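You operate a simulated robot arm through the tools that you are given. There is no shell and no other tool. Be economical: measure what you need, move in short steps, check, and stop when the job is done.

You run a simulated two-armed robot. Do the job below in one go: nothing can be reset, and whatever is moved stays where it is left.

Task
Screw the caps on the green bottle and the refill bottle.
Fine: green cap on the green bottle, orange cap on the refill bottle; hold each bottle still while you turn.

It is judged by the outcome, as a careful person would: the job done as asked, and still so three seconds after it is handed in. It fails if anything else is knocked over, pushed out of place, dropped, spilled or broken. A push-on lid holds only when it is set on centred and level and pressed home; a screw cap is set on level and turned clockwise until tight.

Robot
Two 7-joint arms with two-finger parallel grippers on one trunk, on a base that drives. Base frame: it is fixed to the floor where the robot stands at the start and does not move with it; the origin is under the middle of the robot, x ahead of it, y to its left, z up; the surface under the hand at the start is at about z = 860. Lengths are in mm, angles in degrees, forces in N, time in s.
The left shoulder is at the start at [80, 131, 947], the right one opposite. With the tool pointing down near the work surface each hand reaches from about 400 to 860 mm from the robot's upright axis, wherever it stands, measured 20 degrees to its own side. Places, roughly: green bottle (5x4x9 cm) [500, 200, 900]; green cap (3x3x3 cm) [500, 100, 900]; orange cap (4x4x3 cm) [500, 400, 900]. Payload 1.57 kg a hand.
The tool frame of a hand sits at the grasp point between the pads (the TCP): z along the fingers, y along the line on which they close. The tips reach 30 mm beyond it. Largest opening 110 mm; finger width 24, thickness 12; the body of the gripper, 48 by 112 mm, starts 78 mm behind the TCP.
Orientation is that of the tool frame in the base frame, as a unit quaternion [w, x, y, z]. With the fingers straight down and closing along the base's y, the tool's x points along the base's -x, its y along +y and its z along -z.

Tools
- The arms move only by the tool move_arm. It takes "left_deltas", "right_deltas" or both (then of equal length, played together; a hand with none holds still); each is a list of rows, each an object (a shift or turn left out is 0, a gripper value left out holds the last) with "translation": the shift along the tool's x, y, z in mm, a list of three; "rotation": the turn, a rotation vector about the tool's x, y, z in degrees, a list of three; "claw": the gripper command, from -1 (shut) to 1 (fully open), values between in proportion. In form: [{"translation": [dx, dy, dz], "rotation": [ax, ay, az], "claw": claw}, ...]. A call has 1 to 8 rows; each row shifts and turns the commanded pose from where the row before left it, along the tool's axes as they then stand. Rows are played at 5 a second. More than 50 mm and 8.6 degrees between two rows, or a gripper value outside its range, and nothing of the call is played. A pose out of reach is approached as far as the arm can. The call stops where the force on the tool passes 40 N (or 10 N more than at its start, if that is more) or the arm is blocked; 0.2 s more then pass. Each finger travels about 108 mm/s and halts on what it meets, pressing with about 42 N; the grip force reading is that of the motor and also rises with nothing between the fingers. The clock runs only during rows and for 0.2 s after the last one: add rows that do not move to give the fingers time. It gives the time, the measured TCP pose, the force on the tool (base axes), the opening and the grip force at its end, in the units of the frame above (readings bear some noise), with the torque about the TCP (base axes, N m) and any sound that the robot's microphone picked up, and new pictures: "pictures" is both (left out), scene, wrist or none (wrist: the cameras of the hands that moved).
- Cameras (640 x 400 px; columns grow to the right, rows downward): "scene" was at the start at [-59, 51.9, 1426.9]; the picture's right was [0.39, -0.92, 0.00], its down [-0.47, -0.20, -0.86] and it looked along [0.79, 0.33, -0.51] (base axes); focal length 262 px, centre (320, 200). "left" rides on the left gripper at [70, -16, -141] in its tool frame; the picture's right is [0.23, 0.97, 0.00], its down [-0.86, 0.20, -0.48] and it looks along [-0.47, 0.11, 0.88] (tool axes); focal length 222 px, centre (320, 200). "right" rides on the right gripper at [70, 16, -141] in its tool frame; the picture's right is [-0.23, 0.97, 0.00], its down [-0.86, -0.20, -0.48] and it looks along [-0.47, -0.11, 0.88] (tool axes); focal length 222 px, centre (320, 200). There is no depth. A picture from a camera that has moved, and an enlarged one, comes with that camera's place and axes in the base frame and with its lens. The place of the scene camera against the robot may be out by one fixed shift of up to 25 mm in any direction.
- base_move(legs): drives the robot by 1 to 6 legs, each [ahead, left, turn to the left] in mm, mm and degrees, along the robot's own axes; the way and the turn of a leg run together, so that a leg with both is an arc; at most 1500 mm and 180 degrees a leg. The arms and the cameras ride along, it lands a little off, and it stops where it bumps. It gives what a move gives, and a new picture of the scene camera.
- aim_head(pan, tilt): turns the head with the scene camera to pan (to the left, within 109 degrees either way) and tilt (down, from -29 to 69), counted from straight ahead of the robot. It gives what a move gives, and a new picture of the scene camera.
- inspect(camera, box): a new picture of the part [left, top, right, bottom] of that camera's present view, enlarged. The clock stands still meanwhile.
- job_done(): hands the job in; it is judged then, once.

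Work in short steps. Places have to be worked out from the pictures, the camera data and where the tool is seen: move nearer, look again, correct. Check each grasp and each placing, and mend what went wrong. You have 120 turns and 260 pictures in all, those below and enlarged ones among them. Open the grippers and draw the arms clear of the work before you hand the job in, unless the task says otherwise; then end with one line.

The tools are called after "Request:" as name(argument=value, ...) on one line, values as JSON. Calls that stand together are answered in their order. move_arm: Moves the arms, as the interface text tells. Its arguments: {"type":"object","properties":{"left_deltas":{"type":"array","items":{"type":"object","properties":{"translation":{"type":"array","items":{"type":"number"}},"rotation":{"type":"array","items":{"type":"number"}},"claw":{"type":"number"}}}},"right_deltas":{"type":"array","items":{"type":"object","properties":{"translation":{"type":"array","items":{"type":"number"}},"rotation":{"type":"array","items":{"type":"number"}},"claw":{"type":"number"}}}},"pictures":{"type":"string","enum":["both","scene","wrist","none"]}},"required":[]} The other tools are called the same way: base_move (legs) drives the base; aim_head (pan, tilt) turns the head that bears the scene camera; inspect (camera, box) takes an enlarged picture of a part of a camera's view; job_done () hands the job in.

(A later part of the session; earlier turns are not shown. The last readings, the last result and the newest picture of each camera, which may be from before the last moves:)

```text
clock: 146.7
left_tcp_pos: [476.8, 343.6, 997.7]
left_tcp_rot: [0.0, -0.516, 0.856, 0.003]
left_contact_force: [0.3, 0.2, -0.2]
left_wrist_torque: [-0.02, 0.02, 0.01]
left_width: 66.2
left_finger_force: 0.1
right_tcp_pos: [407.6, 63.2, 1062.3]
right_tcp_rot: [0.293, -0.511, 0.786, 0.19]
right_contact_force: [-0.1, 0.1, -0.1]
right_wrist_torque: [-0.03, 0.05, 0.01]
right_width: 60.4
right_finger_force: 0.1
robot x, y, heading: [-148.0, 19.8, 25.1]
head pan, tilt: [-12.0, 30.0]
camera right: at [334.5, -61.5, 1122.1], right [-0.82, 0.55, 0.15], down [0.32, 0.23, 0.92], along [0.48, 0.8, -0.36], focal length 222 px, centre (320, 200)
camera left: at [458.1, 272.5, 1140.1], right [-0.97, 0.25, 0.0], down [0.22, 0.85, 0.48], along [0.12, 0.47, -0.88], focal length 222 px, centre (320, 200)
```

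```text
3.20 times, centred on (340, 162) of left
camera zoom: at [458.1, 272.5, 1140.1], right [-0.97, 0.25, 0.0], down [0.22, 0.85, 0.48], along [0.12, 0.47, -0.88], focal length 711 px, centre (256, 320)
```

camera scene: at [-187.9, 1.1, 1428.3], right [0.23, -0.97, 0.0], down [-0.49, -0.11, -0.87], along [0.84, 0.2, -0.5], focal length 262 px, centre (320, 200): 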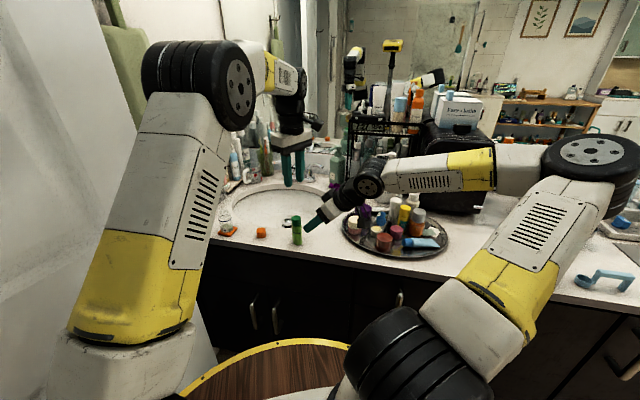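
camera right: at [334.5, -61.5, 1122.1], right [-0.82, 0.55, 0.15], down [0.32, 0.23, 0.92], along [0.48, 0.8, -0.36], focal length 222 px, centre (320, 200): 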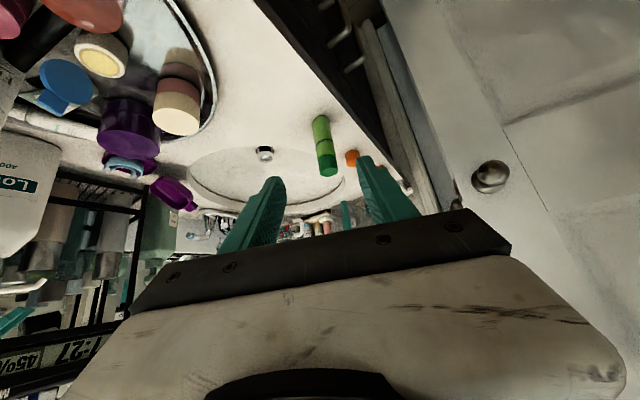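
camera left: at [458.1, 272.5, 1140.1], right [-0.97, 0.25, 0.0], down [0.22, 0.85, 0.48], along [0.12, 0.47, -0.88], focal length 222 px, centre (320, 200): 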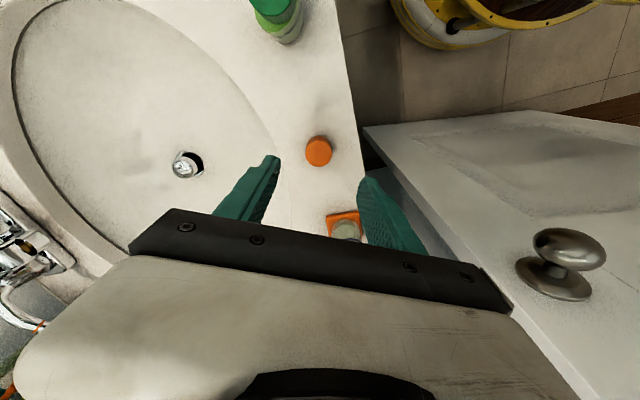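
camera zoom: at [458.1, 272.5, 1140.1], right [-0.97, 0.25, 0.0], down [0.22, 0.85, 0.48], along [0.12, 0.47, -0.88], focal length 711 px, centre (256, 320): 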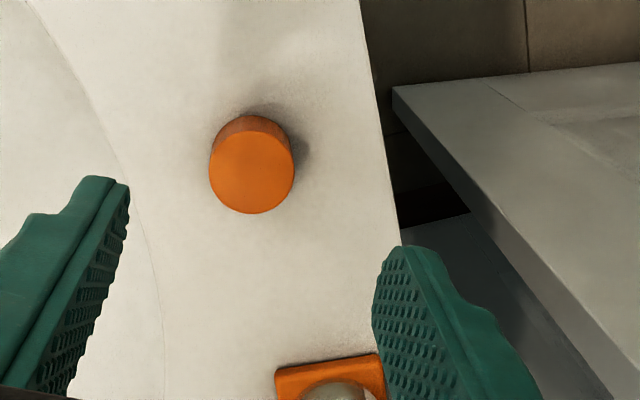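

The orange cap is at about (479, 348), 32 mm wide. I centre, descend to the same grip height as before and close.

Request:
move_arm(left_deltas=[{"translation": [-5.1, 0.4, 30], "claw": 0}, {"translation": [0, 0, 40]}, {"translation": [0, 0, 31]}, {}, {"claw": -1}, {}, {}, {}], pictures="wrist")

Request:
inspect(camera="left", box=[240, 130, 400, 230])

```text
clock: 148.5
left_tcp_pos: [477.6, 350.7, 896.9]
left_tcp_rot: [0.0, -0.517, 0.856, 0.004]
left_contact_force: [-0.7, 0.0, 0.5]
left_wrist_torque: [0.01, -0.01, 0.01]
left_width: 30.2
left_finger_force: 38.6
right_tcp_pos: [408.5, 63.8, 1060.6]
right_tcp_rot: [0.292, -0.511, 0.786, 0.19]
right_contact_force: [-0.4, 0.3, -0.6]
right_wrist_torque: [-0.03, 0.02, 0.06]
right_width: 60.6
right_finger_force: 0.0
robot x, y, heading: [-148.3, 21.0, 25.1]
head pan, tilt: [-12.0, 30.0]
camera left: at [458.6, 278.5, 1038.8], right [-0.97, 0.25, 0.0], down [0.22, 0.85, 0.48], along [0.12, 0.47, -0.88], focal length 222 px, centre (320, 200)
```

left: 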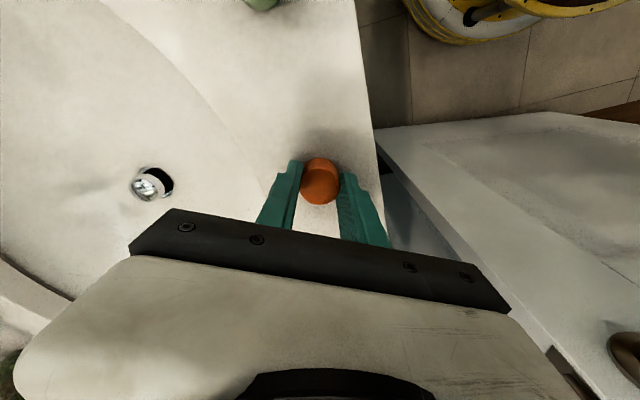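

```text
4.00 times, centred on (320, 180) of left
camera zoom: at [458.6, 278.5, 1038.8], right [-0.97, 0.25, 0.0], down [0.22, 0.85, 0.48], along [0.12, 0.47, -0.88], focal length 888 px, centre (320, 280)
```

zoom: 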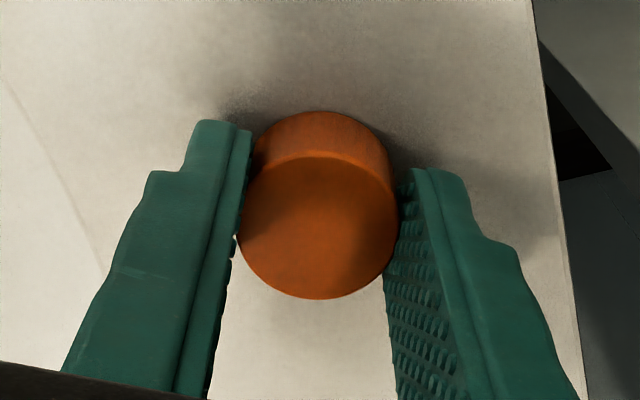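

Gripped (30 mm). I lift it and draw it in, then move the base so the refill bottle takes the same place relative to the robot as the green one had: turn to 55° near (20, −3).

Request:
move_arm(left_deltas=[{"translation": [0, 0, -35]}, {"translation": [0, 0, -45]}, {"translation": [0, 0, -45]}, {"translation": [0, 0, -45]}, {"translation": [41, 3, -30]}, {"translation": [41, 3, 0]}, {"translation": [41, 3, 0]}, {"translation": [41, 3, 0]}], right_deltas=[{"translation": [-6, 0, -8]}, {"translation": [-6, 0, -8]}, {"translation": [-6, 0, -8]}, {"translation": [-6, 0, -8]}, {"translation": [-6, 0, -8]}, {}, {}, {}], pictures="none")

Request:
base_move(legs=[[0, 0, 15]])

```text
refused: row 5 steps farther than a row can; nothing moved
```

```text
clock: 149.8
left_tcp_pos: [370.0, 502.3, 897.4]
left_tcp_rot: [0.0, -0.626, 0.78, 0.003]
left_contact_force: [-0.6, 0.2, -0.7]
left_wrist_torque: [0.02, 0.04, 0.0]
left_width: 30.1
left_finger_force: 39.2
right_tcp_pos: [378.4, 208.6, 1060.5]
right_tcp_rot: [0.265, -0.609, 0.712, 0.226]
right_contact_force: [-0.5, 0.0, 0.4]
right_wrist_torque: [0.02, 0.01, 0.04]
right_width: 60.4
right_finger_force: 0.0
robot x, y, heading: [-151.7, 25.1, 40.3]
head pan, tilt: [-12.0, 30.0]
camera scene: at [-176.5, -7.6, 1428.3], right [0.48, -0.88, 0.0], down [-0.44, -0.24, -0.87], along [0.76, 0.41, -0.5], focal length 262 px, centre (320, 200)
```

scene: 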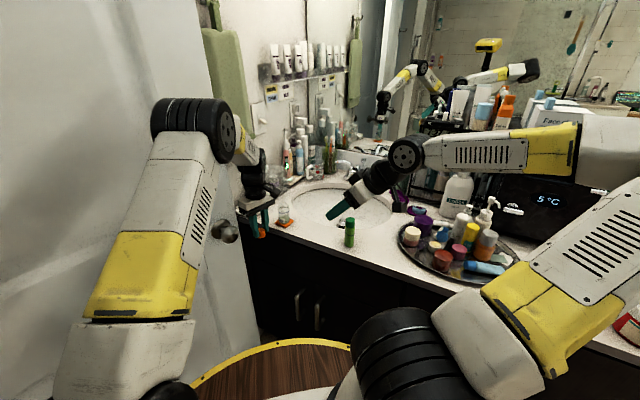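

My lift was refused for one over-long row, and the base turned with the hand still low. I check at once that nothing was disturbed.

Request:
inspect(camera="scene", box=[220, 160, 380, 260])

Request:
inspect(camera="left", box=[0, 0, 640, 400])

```text
4.00 times, centred on (300, 210) of scene
camera zoom: at [-176.5, -7.6, 1428.3], right [0.48, -0.88, 0.0], down [-0.44, -0.24, -0.87], along [0.76, 0.41, -0.5], focal length 1049 px, centre (400, 160)
```

zoom: 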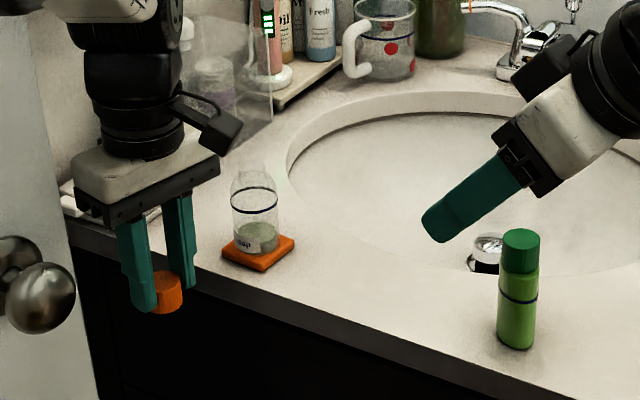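

```text
1.00 times, centred on (320, 200) of left (not enlarged: the box is as wide or as high as the picture)
camera zoom: at [370.1, 428.6, 1038.8], right [-1.0, -0.01, 0.0], down [-0.01, 0.88, 0.48], along [-0.01, 0.48, -0.88], focal length 222 px, centre (320, 200)
```

zoom: 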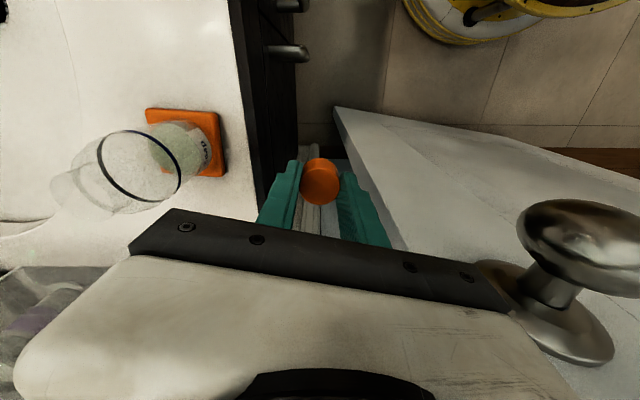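

Luckily nothing was touched: the refill bottle, the green bottle and the cap in hand are all fine. Now I lift the left hand straight up first.

Request:
move_arm(left_deltas=[{"translation": [0, 0, -30]}, {"translation": [0, 0, -45]}, {"translation": [0, 0, -45]}, {"translation": [0, 0, -45]}, {"translation": [0, 0, -40]}, {}], pictures="none")

```text
clock: 151.2
left_tcp_pos: [371.8, 500.1, 1102.6]
left_tcp_rot: [-0.001, -0.625, 0.78, 0.003]
left_contact_force: [0.4, 0.3, -0.1]
left_wrist_torque: [-0.03, -0.03, -0.02]
left_width: 30.1
left_finger_force: 39.5
right_tcp_pos: [377.6, 208.3, 1061.1]
right_tcp_rot: [0.266, -0.609, 0.712, 0.225]
right_contact_force: [-0.6, 0.4, -0.1]
right_wrist_torque: [0.01, -0.01, 0.03]
right_width: 60.4
right_finger_force: 0.0
robot x, y, heading: [-147.6, 26.8, 40.6]
head pan, tilt: [-12.0, 30.0]
```

Clear. Now I draw the left hand inward; the base follows only after I've seen this succeed.

Request:
move_arm(left_deltas=[{"translation": [35, -3.3, 0]}, {"translation": [35, -3.3, 0]}, {"translation": [35, -3.3, 0]}, {"translation": [35, -3.3, 0]}, {}], pictures="none")

```text
clock: 152.4
left_tcp_pos: [351.8, 359.0, 1100.4]
left_tcp_rot: [0.001, -0.626, 0.78, 0.003]
left_contact_force: [0.7, 0.2, -0.3]
left_wrist_torque: [-0.01, 0.01, 0.01]
left_width: 30.2
left_finger_force: 39.1
right_tcp_pos: [378.4, 208.3, 1060.9]
right_tcp_rot: [0.265, -0.61, 0.712, 0.226]
right_contact_force: [0.1, 0.5, 0.2]
right_wrist_torque: [0.01, 0.02, 0.0]
right_width: 60.5
right_finger_force: 0.2
robot x, y, heading: [-145.3, 20.9, 40.2]
head pan, tilt: [-12.0, 30.0]
```

Both hands are high and drawn in. I drive: first shift ahead 111 and right 133, then turn left 14.6°.

Request:
base_move(legs=[[111, -133, 0], [0, 0, 14.6]])

Request:
inspect(camera="left", box=[200, 60, 440, 210])

```text
clock: 154.8
left_tcp_pos: [418.9, 445.4, 1101.1]
left_tcp_rot: [0.0, 0.72, -0.694, -0.003]
left_contact_force: [0.1, -0.5, -0.7]
left_wrist_torque: [0.0, 0.0, -0.01]
left_width: 30.2
left_finger_force: 39.0
right_tcp_pos: [483.3, 305.1, 1060.4]
right_tcp_rot: [-0.233, 0.697, -0.627, -0.258]
right_contact_force: [-0.3, -0.2, 0.1]
right_wrist_torque: [0.03, 0.0, 0.0]
right_width: 60.2
right_finger_force: 0.1
robot x, y, heading: [22.8, -10.9, 55.1]
head pan, tilt: [-12.0, 30.0]
camera scene: at [6.4, -44.1, 1428.3], right [0.69, -0.73, 0.0], down [-0.36, -0.34, -0.87], along [0.63, 0.59, -0.5], focal length 262 px, centre (320, 200)
```

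scene: 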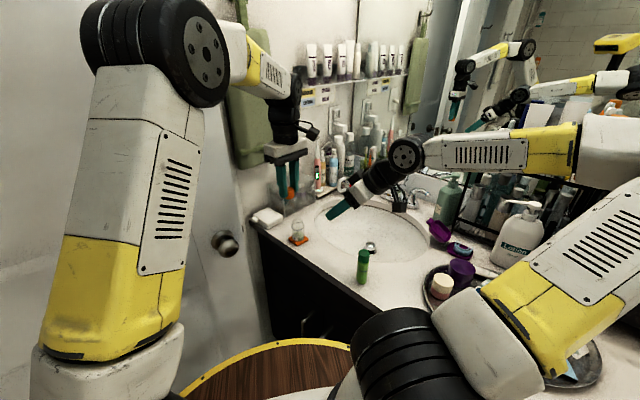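

```text
2.67 times, centred on (320, 135) of left
camera zoom: at [438.3, 374.0, 1242.0], right [-0.96, -0.26, 0.0], down [-0.23, 0.84, 0.48], along [-0.13, 0.47, -0.88], focal length 592 px, centre (320, 373)
```

zoom: 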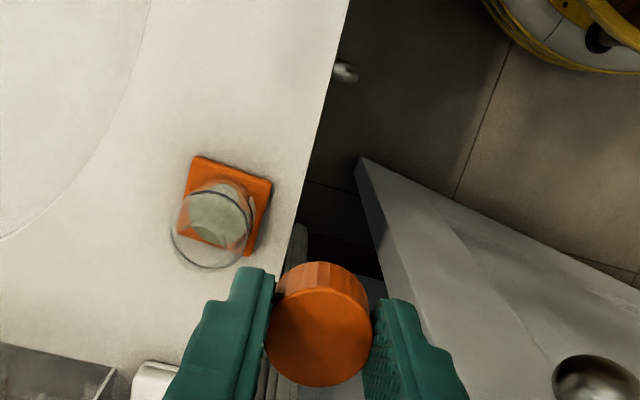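

In place; the refill bottle lies at about (471, 475), the same relative spot. I lower the right hand to the pre-hold point 90 mm short of it, opened wider.

Request:
move_arm(right_deltas=[{"translation": [2.7, -2, 37.3], "claw": 0.5}, {"translation": [2.7, -2, 37.3]}, {"translation": [2.7, -2, 37.3]}, {}], pictures="both")

Request:
inspect(camera="right", box=[240, 100, 420, 240])

```text
clock: 155.8
left_tcp_pos: [419.9, 445.6, 1101.0]
left_tcp_rot: [0.0, 0.72, -0.694, -0.003]
left_contact_force: [0.4, -0.3, 0.1]
left_wrist_torque: [0.01, 0.01, 0.0]
left_width: 30.2
left_finger_force: 39.3
right_tcp_pos: [486.0, 371.6, 969.6]
right_tcp_rot: [-0.234, 0.697, -0.627, -0.259]
right_contact_force: [-0.1, 0.2, 0.4]
right_wrist_torque: [-0.01, -0.01, 0.02]
right_width: 82.4
right_finger_force: 0.1
robot x, y, heading: [21.5, -6.8, 55.3]
head pan, tilt: [-12.0, 30.0]
camera scene: at [6.4, -44.1, 1428.3], right [0.69, -0.73, 0.0], down [-0.36, -0.34, -0.87], along [0.63, 0.59, -0.5], focal length 262 px, centre (320, 200)
camera right: at [484.9, 225.9, 1031.0], right [-0.99, 0.07, 0.15], down [0.16, 0.35, 0.92], along [0.01, 0.93, -0.36], focal length 222 px, centre (320, 200)
```

scene: 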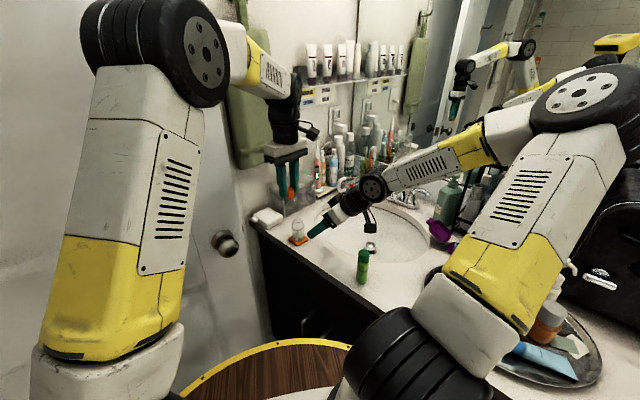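
right: 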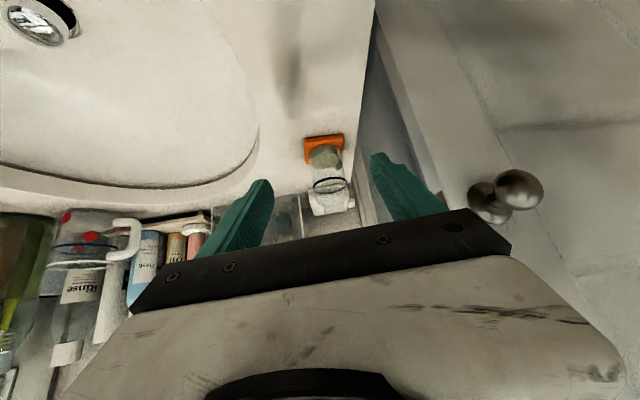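

```text
2.86 times, centred on (330, 170) of right
camera zoom: at [484.9, 225.9, 1031.0], right [-0.99, 0.07, 0.15], down [0.16, 0.35, 0.92], along [0.01, 0.93, -0.36], focal length 635 px, centre (291, 286)
```

zoom: 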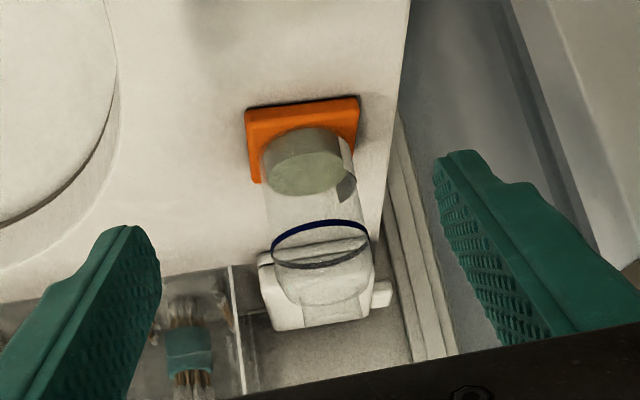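

The bottle body is about 42 mm wide, centred near (472, 476). I advance to the hold pose, fingertips staying just above the coaster.

Request:
move_arm(right_deltas=[{"translation": [-6.7, 0.7, 27]}, {"translation": [-6.7, 0.7, 27]}, {"translation": [-6.7, 0.7, 27]}, {"translation": [-6.7, 0.7, 27]}, {}], pictures="both")

Request:
inspect(camera="right", box=[240, 120, 420, 250])

```text
clock: 157.0
left_tcp_pos: [419.7, 444.8, 1102.0]
left_tcp_rot: [0.0, 0.721, -0.693, -0.003]
left_contact_force: [-0.2, -0.8, -0.3]
left_wrist_torque: [0.03, 0.02, 0.0]
left_width: 30.2
left_finger_force: 39.2
right_tcp_pos: [471.0, 461.6, 906.5]
right_tcp_rot: [-0.234, 0.696, -0.627, -0.259]
right_contact_force: [-0.2, 0.5, 0.8]
right_wrist_torque: [-0.03, -0.03, -0.03]
right_width: 82.5
right_finger_force: 0.1
robot x, y, heading: [20.7, -9.6, 55.3]
head pan, tilt: [-12.0, 30.0]
camera scene: at [6.4, -44.1, 1428.3], right [0.69, -0.73, 0.0], down [-0.36, -0.34, -0.87], along [0.63, 0.59, -0.5], focal length 262 px, centre (320, 200)
camera right: at [470.7, 314.9, 967.7], right [-0.99, 0.07, 0.15], down [0.16, 0.35, 0.92], along [0.01, 0.93, -0.36], focal length 222 px, centre (320, 200)
```

scene: 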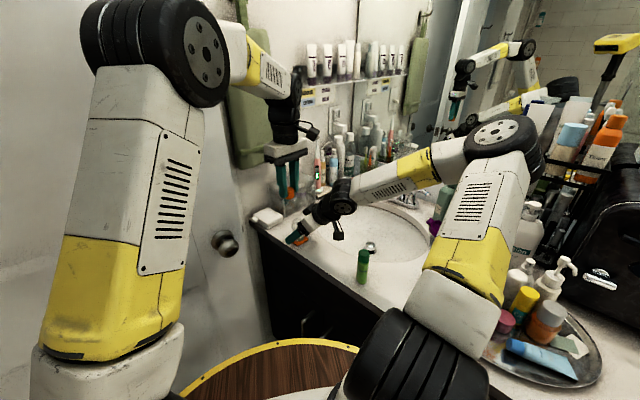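
right: 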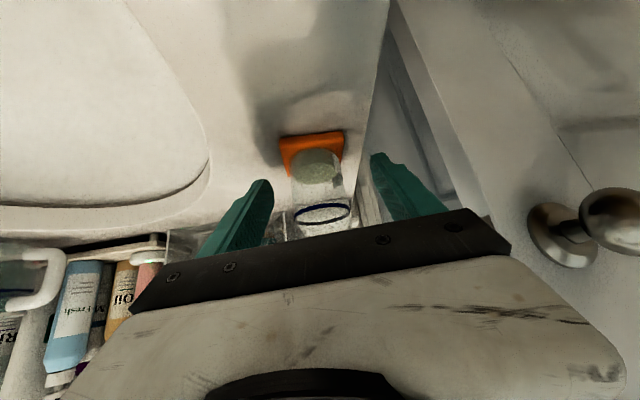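

```text
3.08 times, centred on (330, 185) of right
camera zoom: at [470.7, 314.9, 967.7], right [-0.99, 0.07, 0.15], down [0.16, 0.35, 0.92], along [0.01, 0.93, -0.36], focal length 684 px, centre (289, 246)
```

zoom: 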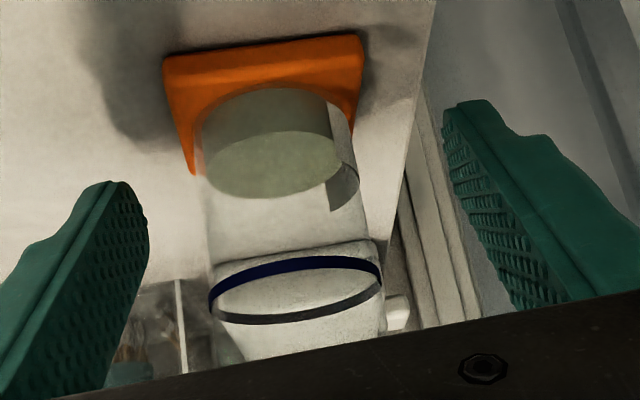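

Centred. I close the right hand on the bottle.

Request:
move_arm(right_deltas=[{"claw": 0}, {"claw": -0.12}, {"claw": -1}, {}, {}], pictures="none")

Request:
inspect(camera="right", box=[240, 120, 420, 250])

Request:
inspect(camera="left", box=[200, 60, 440, 210])

```text
clock: 158.2
left_tcp_pos: [419.7, 445.7, 1100.8]
left_tcp_rot: [0.001, 0.721, -0.693, -0.003]
left_contact_force: [0.2, 0.4, 0.3]
left_wrist_torque: [0.03, 0.02, 0.03]
left_width: 30.0
left_finger_force: 38.9
right_tcp_pos: [471.1, 460.9, 906.7]
right_tcp_rot: [-0.234, 0.697, -0.627, -0.259]
right_contact_force: [0.0, 0.5, -0.4]
right_wrist_torque: [0.01, 0.02, -0.02]
right_width: 38.3
right_finger_force: 41.9
robot x, y, heading: [24.4, -7.8, 55.1]
head pan, tilt: [-12.0, 30.0]
```

```text
3.08 times, centred on (330, 185) of right
camera zoom: at [470.7, 314.6, 967.8], right [-0.99, 0.07, 0.15], down [0.16, 0.35, 0.92], along [0.01, 0.93, -0.36], focal length 684 px, centre (289, 246)
```

zoom: 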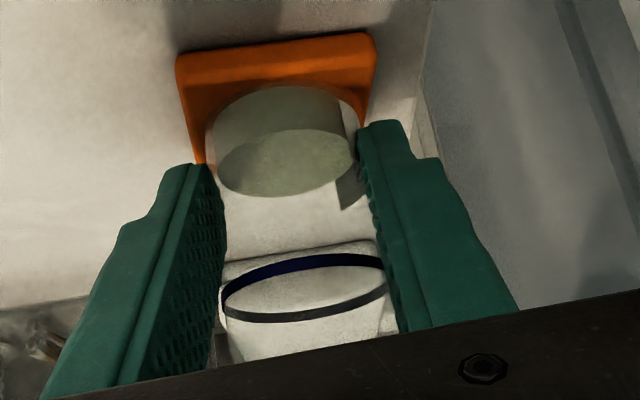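

```text
2.67 times, centred on (320, 135) of left
camera zoom: at [438.3, 374.1, 1242.0], right [-0.96, -0.26, 0.0], down [-0.23, 0.84, 0.48], along [-0.13, 0.46, -0.88], focal length 592 px, centre (320, 373)
```

zoom: 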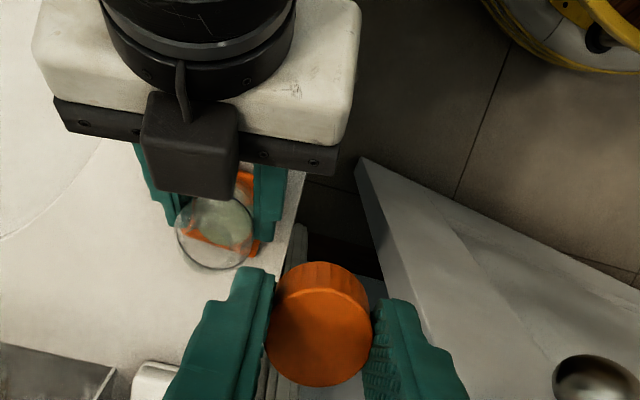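

Held firmly (38 mm). I bring the left over the mouth and pre-turn it counter-clockwise 39° for the stroke.

Request:
move_arm(left_deltas=[{"translation": [-14, -26, -5]}, {"translation": [-14, -27, 0]}, {"rotation": [0, 0, -7.8]}, {"rotation": [0, 0, -7.8]}, {"rotation": [0, 0, -7.8]}, {"rotation": [0, 0, -7.8]}, {"rotation": [0, 0, -7.8]}, {}], pictures="wrist")

Request:
inspect(camera="left", box=[260, 90, 380, 210])

```text
clock: 160.0
left_tcp_pos: [471.1, 476.6, 1104.3]
left_tcp_rot: [0.0, 0.911, -0.412, -0.003]
left_contact_force: [0.3, -0.6, -0.7]
left_wrist_torque: [0.01, 0.01, 0.0]
left_width: 30.0
left_finger_force: 39.2
right_tcp_pos: [471.2, 460.5, 906.5]
right_tcp_rot: [-0.233, 0.697, -0.627, -0.259]
right_contact_force: [-0.1, 0.0, 0.4]
right_wrist_torque: [-0.02, -0.02, 0.01]
right_width: 38.5
right_finger_force: 42.1
robot x, y, heading: [23.5, -9.4, 55.3]
head pan, tilt: [-12.0, 30.0]
camera left: at [529.2, 431.5, 1246.0], right [-0.58, -0.81, 0.0], down [-0.71, 0.51, 0.48], along [-0.39, 0.28, -0.87], focal length 222 px, centre (320, 200)
```

left: 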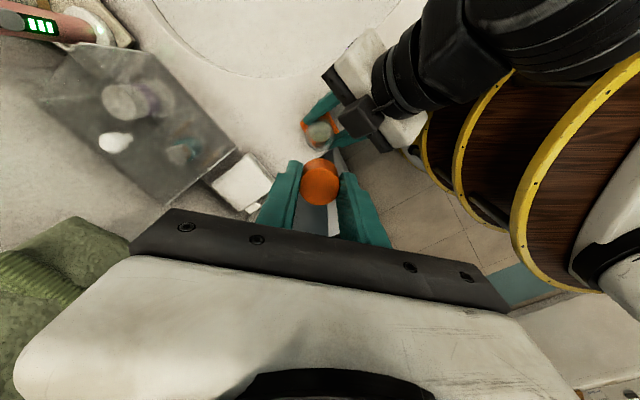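

```text
3.33 times, centred on (320, 150) of left
camera zoom: at [529.2, 431.5, 1246.0], right [-0.58, -0.81, 0.0], down [-0.71, 0.51, 0.48], along [-0.39, 0.28, -0.87], focal length 740 px, centre (320, 367)
```

zoom: 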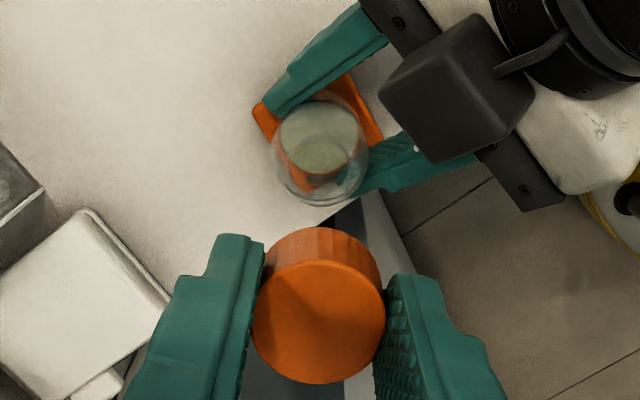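

I zoom further on the transparent mouth to find its centre.

Request:
inspect(camera="left", box=[296, 108, 346, 158])

```text
8.00 times, centred on (321, 133) of left
camera zoom: at [529.2, 431.5, 1246.0], right [-0.58, -0.81, 0.0], down [-0.71, 0.51, 0.48], along [-0.39, 0.28, -0.87], focal length 1777 px, centre (312, 736)
```

zoom: 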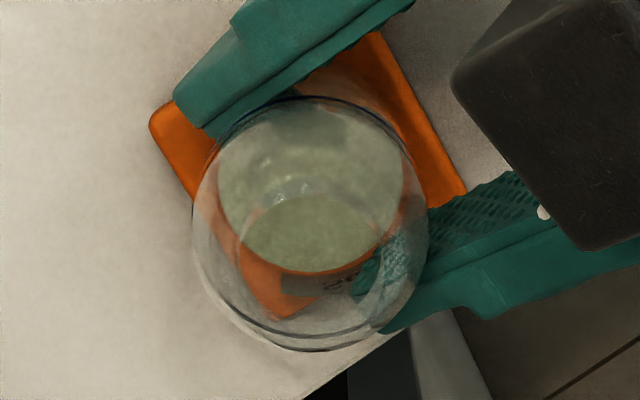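

The mouth looks to be near (471, 473.5), about 3 mm toward −y from the cap. I shift accordingly and go down to 8 mm above it to look again.

Request:
move_arm(left_deltas=[{"translation": [2.4, 1.4, 20]}, {"translation": [0, 0, 40]}, {"translation": [0, 0, 38]}, {}], pictures="none")

Request:
inspect(camera="left", box=[270, 110, 370, 210])

Request:
inspect(camera="scene", box=[260, 150, 350, 250])

```text
clock: 161.0
left_tcp_pos: [471.9, 471.7, 1007.2]
left_tcp_rot: [-0.001, 0.911, -0.413, -0.003]
left_contact_force: [0.2, 1.4, 0.3]
left_wrist_torque: [-0.03, 0.0, -0.02]
left_width: 30.1
left_finger_force: 39.8
right_tcp_pos: [470.9, 459.5, 906.8]
right_tcp_rot: [-0.233, 0.697, -0.627, -0.258]
right_contact_force: [0.7, -0.1, -0.6]
right_wrist_torque: [0.01, 0.02, -0.01]
right_width: 38.2
right_finger_force: 42.5
robot x, y, heading: [22.8, -9.8, 55.2]
head pan, tilt: [-12.0, 30.0]
```

```text
4.00 times, centred on (320, 160) of left
camera zoom: at [530.4, 428.7, 1148.2], right [-0.58, -0.81, 0.0], down [-0.71, 0.51, 0.48], along [-0.39, 0.28, -0.88], focal length 888 px, centre (320, 360)
```

zoom: 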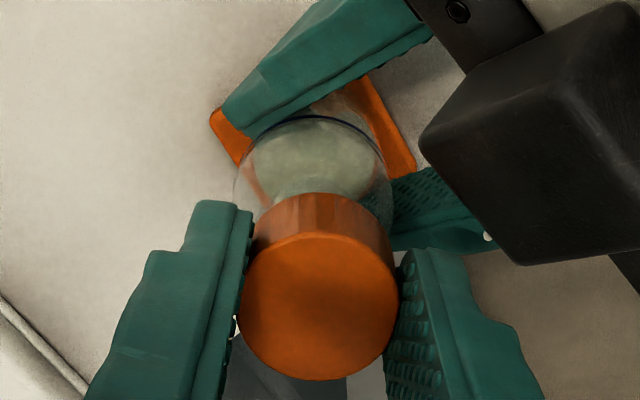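

```text
4.00 times, centred on (305, 200) of scene
camera zoom: at [6.4, -44.1, 1428.3], right [0.69, -0.73, 0.0], down [-0.36, -0.34, -0.87], along [0.63, 0.59, -0.5], focal length 1049 px, centre (380, 200)
```

zoom: 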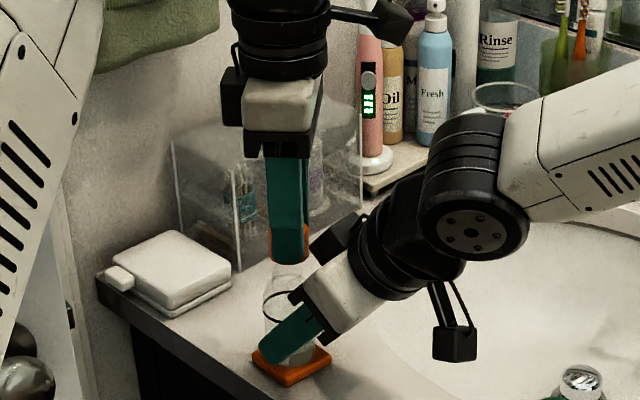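

The lateral offset in this view is about 1.6 mm. The scene camera sees it from another direction, so I enlarge that for the other axis.

Request:
inspect(camera="scene", box=[282, 200, 322, 250])

Request:
inspect(camera="left", box=[292, 132, 352, 182])

```text
8.00 times, centred on (302, 225) of scene
camera zoom: at [6.4, -44.1, 1428.3], right [0.69, -0.73, 0.0], down [-0.36, -0.34, -0.87], along [0.63, 0.59, -0.5], focal length 2097 px, centre (464, 0)
```

zoom: 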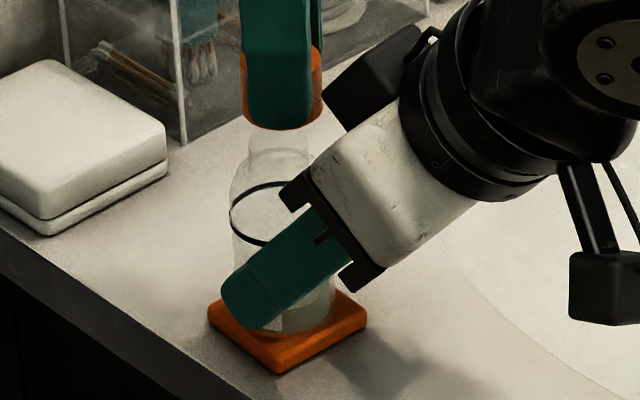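

```text
8.00 times, centred on (322, 157) of left
camera zoom: at [530.4, 428.7, 1148.2], right [-0.58, -0.81, 0.0], down [-0.71, 0.51, 0.48], along [-0.39, 0.28, -0.88], focal length 1777 px, centre (304, 544)
```

zoom: 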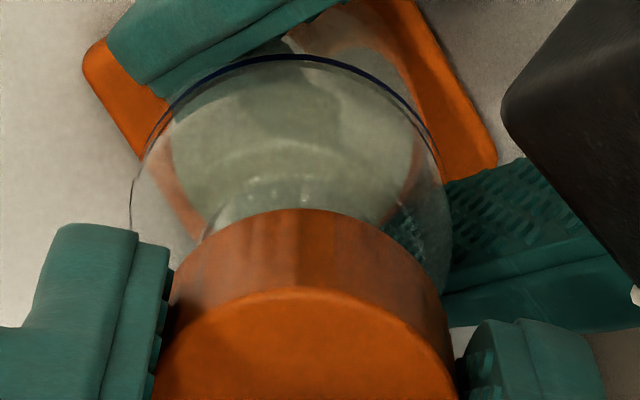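

Combining both views, the cap should go about (+0.6, +1.4) mm. I correct and lower gently.

Request:
move_arm(left_deltas=[{"translation": [-0.7, -1.4, 0]}, {}, {"translation": [0, 0, 3]}, {"translation": [0, 0, 2]}, {"translation": [0, 0, 2]}, {"translation": [0, 0, 2]}, {"translation": [0, 0, 1.5]}, {}], pictures="none")

```text
clock: 162.8
left_tcp_pos: [472.8, 474.8, 996.0]
left_tcp_rot: [-0.001, 0.911, -0.413, -0.003]
left_contact_force: [-0.4, 0.3, 0.2]
left_wrist_torque: [-0.01, -0.01, 0.01]
left_width: 29.8
left_finger_force: 39.4
right_tcp_pos: [471.9, 461.4, 906.8]
right_tcp_rot: [-0.234, 0.697, -0.626, -0.259]
right_contact_force: [0.6, 0.0, 0.2]
right_wrist_torque: [0.0, 0.02, -0.03]
right_width: 38.3
right_finger_force: 41.6
robot x, y, heading: [22.9, -6.0, 55.3]
head pan, tilt: [-12.0, 30.0]
```

No contact yet. I keep lowering in small rows.

Request:
move_arm(left_deltas=[{"translation": [0, 0, 1.5]}, {"translation": [0, 0, 1.5]}, {"translation": [0, 0, 1.5]}, {"translation": [0, 0, 1.5]}, {}], pictures="none")

```text
clock: 164.0
left_tcp_pos: [472.2, 474.9, 991.1]
left_tcp_rot: [-0.002, 0.91, -0.414, -0.004]
left_contact_force: [-0.1, 0.9, 1.0]
left_wrist_torque: [-0.02, 0.01, 0.0]
left_width: 30.0
left_finger_force: 39.5
right_tcp_pos: [472.2, 460.0, 907.2]
right_tcp_rot: [-0.233, 0.697, -0.627, -0.258]
right_contact_force: [0.0, 0.0, -0.4]
right_wrist_torque: [0.0, -0.03, 0.0]
right_width: 38.0
right_finger_force: 41.8
robot x, y, heading: [23.3, -8.4, 55.2]
head pan, tilt: [-12.0, 30.0]
```

Still free at 991. I continue; the cap may already be over the neck.

Request:
move_arm(left_deltas=[{"translation": [0, 0, 1.5]}, {"translation": [0, 0, 1.5]}, {"translation": [0, 0, 1.5]}, {"translation": [0, 0, 1.5]}, {"translation": [0, 0, 1.5]}, {}], pictures="none")

Request:
inspect(camera="scene", box=[282, 200, 322, 250])

```text
clock: 165.4
left_tcp_pos: [471.6, 474.3, 983.1]
left_tcp_rot: [0.0, 0.911, -0.413, -0.003]
left_contact_force: [0.9, -0.4, -0.1]
left_wrist_torque: [-0.03, 0.02, 0.04]
left_width: 30.2
left_finger_force: 39.4
right_tcp_pos: [472.2, 460.6, 906.3]
right_tcp_rot: [-0.234, 0.697, -0.627, -0.259]
right_contact_force: [0.7, -0.5, 0.2]
right_wrist_torque: [0.0, -0.01, -0.01]
right_width: 38.0
right_finger_force: 41.8
robot x, y, heading: [20.5, -9.7, 55.4]
head pan, tilt: [-12.0, 30.0]
```

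```text
8.00 times, centred on (302, 225) of scene
camera zoom: at [6.5, -44.1, 1428.3], right [0.69, -0.73, 0.0], down [-0.36, -0.34, -0.87], along [0.63, 0.59, -0.5], focal length 2097 px, centre (464, 0)
```

zoom: 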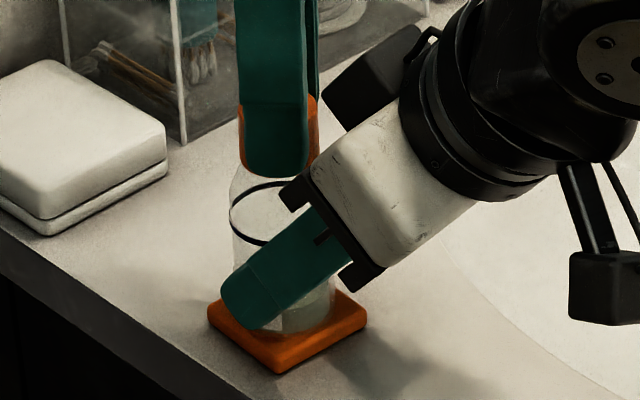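

The cap is over the neck and nearly at the shoulder, centred. I lower to first resistance.

Request:
move_arm(left_deltas=[{"translation": [0, 0, 1]}, {"translation": [0, 0, 1]}, {"translation": [0, 0, 1]}, {"translation": [0, 0, 1]}, {"translation": [0, 0, 1]}, {"translation": [0, 0, 1]}, {}], pictures="none")

```text
clock: 167.0
left_tcp_pos: [471.1, 475.5, 977.9]
left_tcp_rot: [-0.001, 0.911, -0.412, -0.003]
left_contact_force: [-4.3, -2.3, 17.5]
left_wrist_torque: [-0.09, 0.21, -0.01]
left_width: 30.4
left_finger_force: 39.6
right_tcp_pos: [471.7, 460.7, 906.0]
right_tcp_rot: [-0.233, 0.697, -0.627, -0.258]
right_contact_force: [3.1, 4.3, -6.2]
right_wrist_torque: [0.02, 0.12, -0.06]
right_width: 38.1
right_finger_force: 41.5
robot x, y, heading: [21.2, -11.2, 55.3]
head pan, tilt: [-12.0, 30.0]
```

Seated on the thread with 17 N. I turn clockwise 60°.

Request:
move_arm(left_deltas=[{"rotation": [0, 0, 8.5]}, {"rotation": [0, 0, 8.5]}, {"rotation": [0, 0, 8.5]}, {"rotation": [0, 0, 8.5]}, {"rotation": [0, 0, 8.5]}, {"rotation": [0, 0, 8.5]}, {"rotation": [0, 0, 8.5]}, {}], pictures="none")

```text
clock: 168.8
left_tcp_pos: [470.6, 473.9, 978.5]
left_tcp_rot: [-0.001, -0.585, 0.811, 0.004]
left_contact_force: [-16.8, -2.9, 18.1]
left_wrist_torque: [-0.07, 0.57, 0.05]
left_width: 30.1
left_finger_force: 39.5
right_tcp_pos: [472.9, 458.6, 906.5]
right_tcp_rot: [-0.233, 0.697, -0.627, -0.257]
right_contact_force: [14.9, 3.2, -6.3]
right_wrist_torque: [-0.18, 0.56, -0.19]
right_width: 38.4
right_finger_force: 42.1
robot x, y, heading: [20.1, -8.3, 55.2]
head pan, tilt: [-12.0, 30.0]
```

I open slightly, rise 4 mm for a higher grip, rotate back and check the cap.

Request:
move_arm(left_deltas=[{"claw": -0.3}, {}, {"translation": [0, 0, -4], "rotation": [0, 0, -8.5]}, {"rotation": [0, 0, -8.5]}, {"rotation": [0, 0, -8.5]}, {"rotation": [0, 0, -8.5]}, {"rotation": [0, 0, -8.5]}, {"rotation": [0, 0, -8.5]}], pictures="none")

Request:
inspect(camera="left", box=[260, 110, 380, 220])

```text
clock: 170.6
left_tcp_pos: [471.6, 475.1, 982.1]
left_tcp_rot: [-0.001, 0.878, -0.478, -0.003]
left_contact_force: [0.1, 0.7, 0.0]
left_wrist_torque: [0.04, 0.0, 0.02]
left_width: 38.4
left_finger_force: 0.1
right_tcp_pos: [471.8, 459.3, 906.5]
right_tcp_rot: [-0.234, 0.697, -0.627, -0.258]
right_contact_force: [-1.5, 0.3, 0.7]
right_wrist_torque: [0.02, -0.02, 0.03]
right_width: 38.2
right_finger_force: 42.2
robot x, y, heading: [27.2, -8.4, 55.2]
head pan, tilt: [-12.0, 30.0]
```

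```text
3.64 times, centred on (320, 165) of left
camera zoom: at [522.6, 422.6, 1122.4], right [-0.69, -0.72, 0.0], down [-0.63, 0.61, 0.48], along [-0.35, 0.34, -0.88], focal length 808 px, centre (320, 327)
```

zoom: 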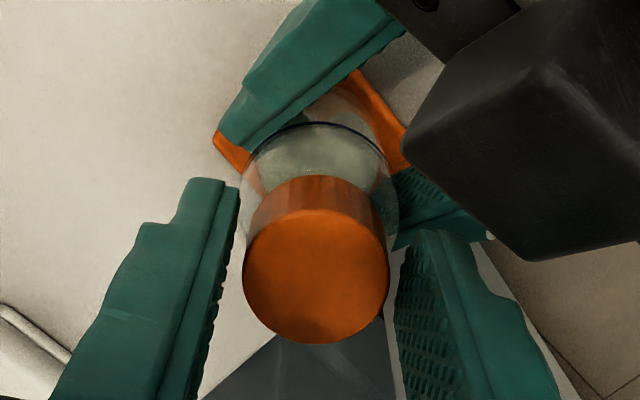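

The cap is level and centred. Second stroke.

Request:
move_arm(left_deltas=[{"claw": -1}, {}, {"translation": [0, 0, 0.5]}, {"rotation": [0, 0, 8.5]}, {"rotation": [0, 0, 8.5]}, {"rotation": [0, 0, 8.5]}, {"rotation": [0, 0, 8.5]}, {}], pictures="none")

Request:
move_arm(left_deltas=[{"rotation": [0, 0, 8.5]}, {"rotation": [0, 0, 8.5]}, {"rotation": [0, 0, 8.5]}, {}], pictures="none")

```text
clock: 172.4
left_tcp_pos: [472.6, 473.1, 979.8]
left_tcp_rot: [-0.001, -0.699, 0.715, 0.004]
left_contact_force: [-10.2, -2.4, 1.0]
left_wrist_torque: [-0.11, 0.34, 0.02]
left_width: 30.2
left_finger_force: 39.7
right_tcp_pos: [472.3, 459.5, 907.6]
right_tcp_rot: [-0.235, 0.696, -0.628, -0.258]
right_contact_force: [11.2, 3.0, 0.2]
right_wrist_torque: [-0.03, 0.37, -0.18]
right_width: 38.5
right_finger_force: 42.1
robot x, y, heading: [22.8, -9.3, 55.2]
head pan, tilt: [-12.0, 30.0]
```

```text
clock: 173.4
left_tcp_pos: [471.0, 475.1, 981.3]
left_tcp_rot: [-0.003, -0.523, 0.852, 0.004]
left_contact_force: [-20.2, -6.8, -1.0]
left_wrist_torque: [-0.36, 0.76, 0.02]
left_width: 30.2
left_finger_force: 39.3
right_tcp_pos: [471.7, 460.0, 906.8]
right_tcp_rot: [-0.235, 0.696, -0.627, -0.258]
right_contact_force: [20.7, 6.3, 3.2]
right_wrist_torque: [-0.02, 0.65, -0.35]
right_width: 38.3
right_finger_force: 41.9
robot x, y, heading: [20.5, -9.7, 55.4]
head pan, tilt: [-12.0, 30.0]
```

The sideways force grows because the cap sits 1–2 mm off the turning axis. I open, rotate back, and re-centre 1.5 mm along the tool's −x before the next stroke.

Request:
move_arm(left_deltas=[{"claw": -0.3}, {}, {"rotation": [0, 0, -8.5]}, {"rotation": [0, 0, -8.5]}, {"rotation": [0, 0, -8.5]}, {"rotation": [0, 0, -8.5]}, {"rotation": [0, 0, -8.5]}, {"rotation": [0, 0, -8.5]}], pictures="none")

Request:
move_arm(left_deltas=[{"translation": [-1.5, 0, 0], "rotation": [0, 0, -8.5]}, {"claw": -1}, {}, {"rotation": [0, 0, 8.5]}, {"rotation": [0, 0, 8.5]}, {"rotation": [0, 0, 8.5]}, {"rotation": [0, 0, 8.5]}, {}], pictures="none")

Request:
move_arm(left_deltas=[{"rotation": [0, 0, 8.5]}, {"rotation": [0, 0, 8.5]}, {"rotation": [0, 0, 8.5]}, {}], pictures="none")

```text
clock: 175.2
left_tcp_pos: [471.3, 473.8, 981.5]
left_tcp_rot: [0.0, 0.84, -0.542, -0.003]
left_contact_force: [-0.2, 0.4, -0.5]
left_wrist_torque: [0.0, 0.03, 0.01]
left_width: 38.6
left_finger_force: 0.1
right_tcp_pos: [471.9, 460.3, 907.7]
right_tcp_rot: [-0.233, 0.697, -0.627, -0.258]
right_contact_force: [-0.7, -0.4, 1.0]
right_wrist_torque: [0.06, 0.02, 0.0]
right_width: 38.4
right_finger_force: 41.7
robot x, y, heading: [25.2, -7.9, 55.3]
head pan, tilt: [-12.0, 30.0]
```

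```text
clock: 177.0
left_tcp_pos: [471.7, 476.7, 979.8]
left_tcp_rot: [-0.002, -0.699, 0.715, 0.003]
left_contact_force: [-8.3, -7.9, 2.4]
left_wrist_torque: [-0.25, 0.26, 0.0]
left_width: 29.5
left_finger_force: 38.8
right_tcp_pos: [472.4, 459.9, 907.6]
right_tcp_rot: [-0.234, 0.697, -0.627, -0.258]
right_contact_force: [8.0, 6.2, -2.8]
right_wrist_torque: [-0.29, 0.31, -0.12]
right_width: 38.4
right_finger_force: 41.2
robot x, y, heading: [19.4, -8.4, 55.1]
head pan, tilt: [-12.0, 30.0]
```

```text
clock: 178.0
left_tcp_pos: [471.4, 478.0, 980.4]
left_tcp_rot: [-0.002, -0.523, 0.852, 0.004]
left_contact_force: [-12.7, -5.5, 0.7]
left_wrist_torque: [-0.44, 0.5, 0.33]
left_width: 29.9
left_finger_force: 39.5
right_tcp_pos: [471.6, 460.7, 906.3]
right_tcp_rot: [-0.234, 0.696, -0.627, -0.258]
right_contact_force: [12.6, 6.3, -1.3]
right_wrist_torque: [0.02, 0.41, -0.55]
right_width: 38.2
right_finger_force: 41.9
robot x, y, heading: [23.4, -9.4, 55.0]
head pan, tilt: [-12.0, 30.0]
```

The torque now rises (0.33 N m), so it's starting to tighten. One more stroke.

Request:
move_arm(left_deltas=[{"claw": -0.3}, {}, {"rotation": [0, 0, -8.5]}, {"rotation": [0, 0, -8.5]}, {"rotation": [0, 0, -8.5]}, {"rotation": [0, 0, -8.5]}, {"rotation": [0, 0, -8.5]}, {"rotation": [0, 0, -8.5]}], pictures="none")

Request:
move_arm(left_deltas=[{"rotation": [0, 0, -8.5]}, {"claw": -1}, {}, {"rotation": [0, 0, 8.5]}, {"rotation": [0, 0, 8.5]}, {"rotation": [0, 0, 8.5]}, {"rotation": [0, 0, 8.5]}, {}], pictures="none")

Request:
move_arm(left_deltas=[{"rotation": [0, 0, 8.5]}, {"rotation": [0, 0, 8.5]}, {"rotation": [0, 0, 8.5]}, {}], pictures="none")

```text
clock: 179.8
left_tcp_pos: [470.1, 474.6, 980.9]
left_tcp_rot: [0.0, 0.841, -0.542, -0.003]
left_contact_force: [0.6, -0.1, 0.2]
left_wrist_torque: [0.0, 0.02, 0.01]
left_width: 38.4
left_finger_force: 0.3
right_tcp_pos: [471.8, 460.7, 905.8]
right_tcp_rot: [-0.234, 0.697, -0.627, -0.258]
right_contact_force: [-0.6, -0.5, 0.4]
right_wrist_torque: [-0.02, -0.03, 0.02]
right_width: 38.3
right_finger_force: 42.3
robot x, y, heading: [18.8, -8.2, 55.3]
head pan, tilt: [-12.0, 30.0]
```

```text
clock: 181.6
left_tcp_pos: [469.6, 475.6, 980.6]
left_tcp_rot: [-0.002, -0.699, 0.716, 0.004]
left_contact_force: [-5.9, -1.2, 1.0]
left_wrist_torque: [-0.05, 0.18, 0.58]
left_width: 30.0
left_finger_force: 39.4
right_tcp_pos: [473.0, 459.7, 906.2]
right_tcp_rot: [-0.232, 0.697, -0.628, -0.258]
right_contact_force: [6.3, 1.1, -1.1]
right_wrist_torque: [-0.1, 0.2, -0.68]
right_width: 38.3
right_finger_force: 42.0
robot x, y, heading: [20.7, -10.2, 55.3]
head pan, tilt: [-12.0, 30.0]
```

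```text
clock: 182.6
left_tcp_pos: [470.2, 476.6, 980.5]
left_tcp_rot: [-0.001, -0.523, 0.852, 0.004]
left_contact_force: [-9.8, 1.4, 1.7]
left_wrist_torque: [0.0, 0.33, 0.53]
left_width: 29.6
left_finger_force: 39.0
right_tcp_pos: [472.0, 459.3, 906.8]
right_tcp_rot: [-0.234, 0.697, -0.627, -0.258]
right_contact_force: [11.4, -1.1, 1.0]
right_wrist_torque: [0.21, 0.33, -0.69]
right_width: 38.3
right_finger_force: 42.5
robot x, y, heading: [21.1, -11.0, 55.3]
head pan, tilt: [-12.0, 30.0]
```

The torque reaches 0.58 N m and slips: tight. I release, rotate back, lift off and inspect.

Request:
move_arm(left_deltas=[{"claw": -0.25}, {}, {"rotation": [0, 0, -8.5]}, {"rotation": [0, 0, -8.5]}, {"rotation": [0, 0, -8.5]}, {"translation": [0, 0, -30]}, {"translation": [0, 0, -40]}, {"translation": [0, 0, -40]}], pictures="none")

Request:
inspect(camera="left", box=[260, 90, 380, 210])

Request:
inspect(camera="scene", box=[282, 195, 332, 255])

```text
clock: 184.4
left_tcp_pos: [475.3, 473.1, 1092.5]
left_tcp_rot: [0.0, -0.699, 0.715, 0.003]
left_contact_force: [-0.1, -0.1, -0.5]
left_wrist_torque: [-0.01, 0.0, -0.04]
left_width: 41.1
left_finger_force: 0.0
right_tcp_pos: [471.4, 460.1, 906.6]
right_tcp_rot: [-0.234, 0.696, -0.627, -0.259]
right_contact_force: [0.1, -1.7, 1.3]
right_wrist_torque: [0.04, -0.08, -0.02]
right_width: 38.1
right_finger_force: 42.5
robot x, y, heading: [20.2, -6.1, 55.2]
head pan, tilt: [-12.0, 30.0]
```

```text
3.33 times, centred on (320, 150) of left
camera zoom: at [489.4, 400.9, 1233.2], right [-0.98, -0.21, 0.0], down [-0.18, 0.86, 0.48], along [-0.1, 0.47, -0.88], focal length 740 px, centre (320, 367)
```

zoom: 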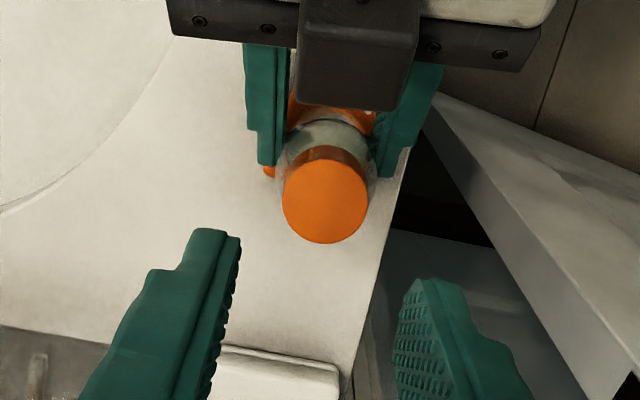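

```text
6.67 times, centred on (307, 225) of scene
camera zoom: at [6.5, -44.1, 1428.3], right [0.69, -0.73, 0.0], down [-0.36, -0.34, -0.87], along [0.63, 0.59, -0.5], focal length 1748 px, centre (407, 33)
```

zoom: 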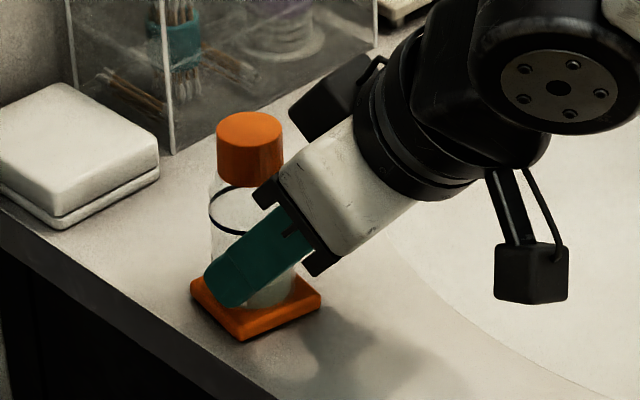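

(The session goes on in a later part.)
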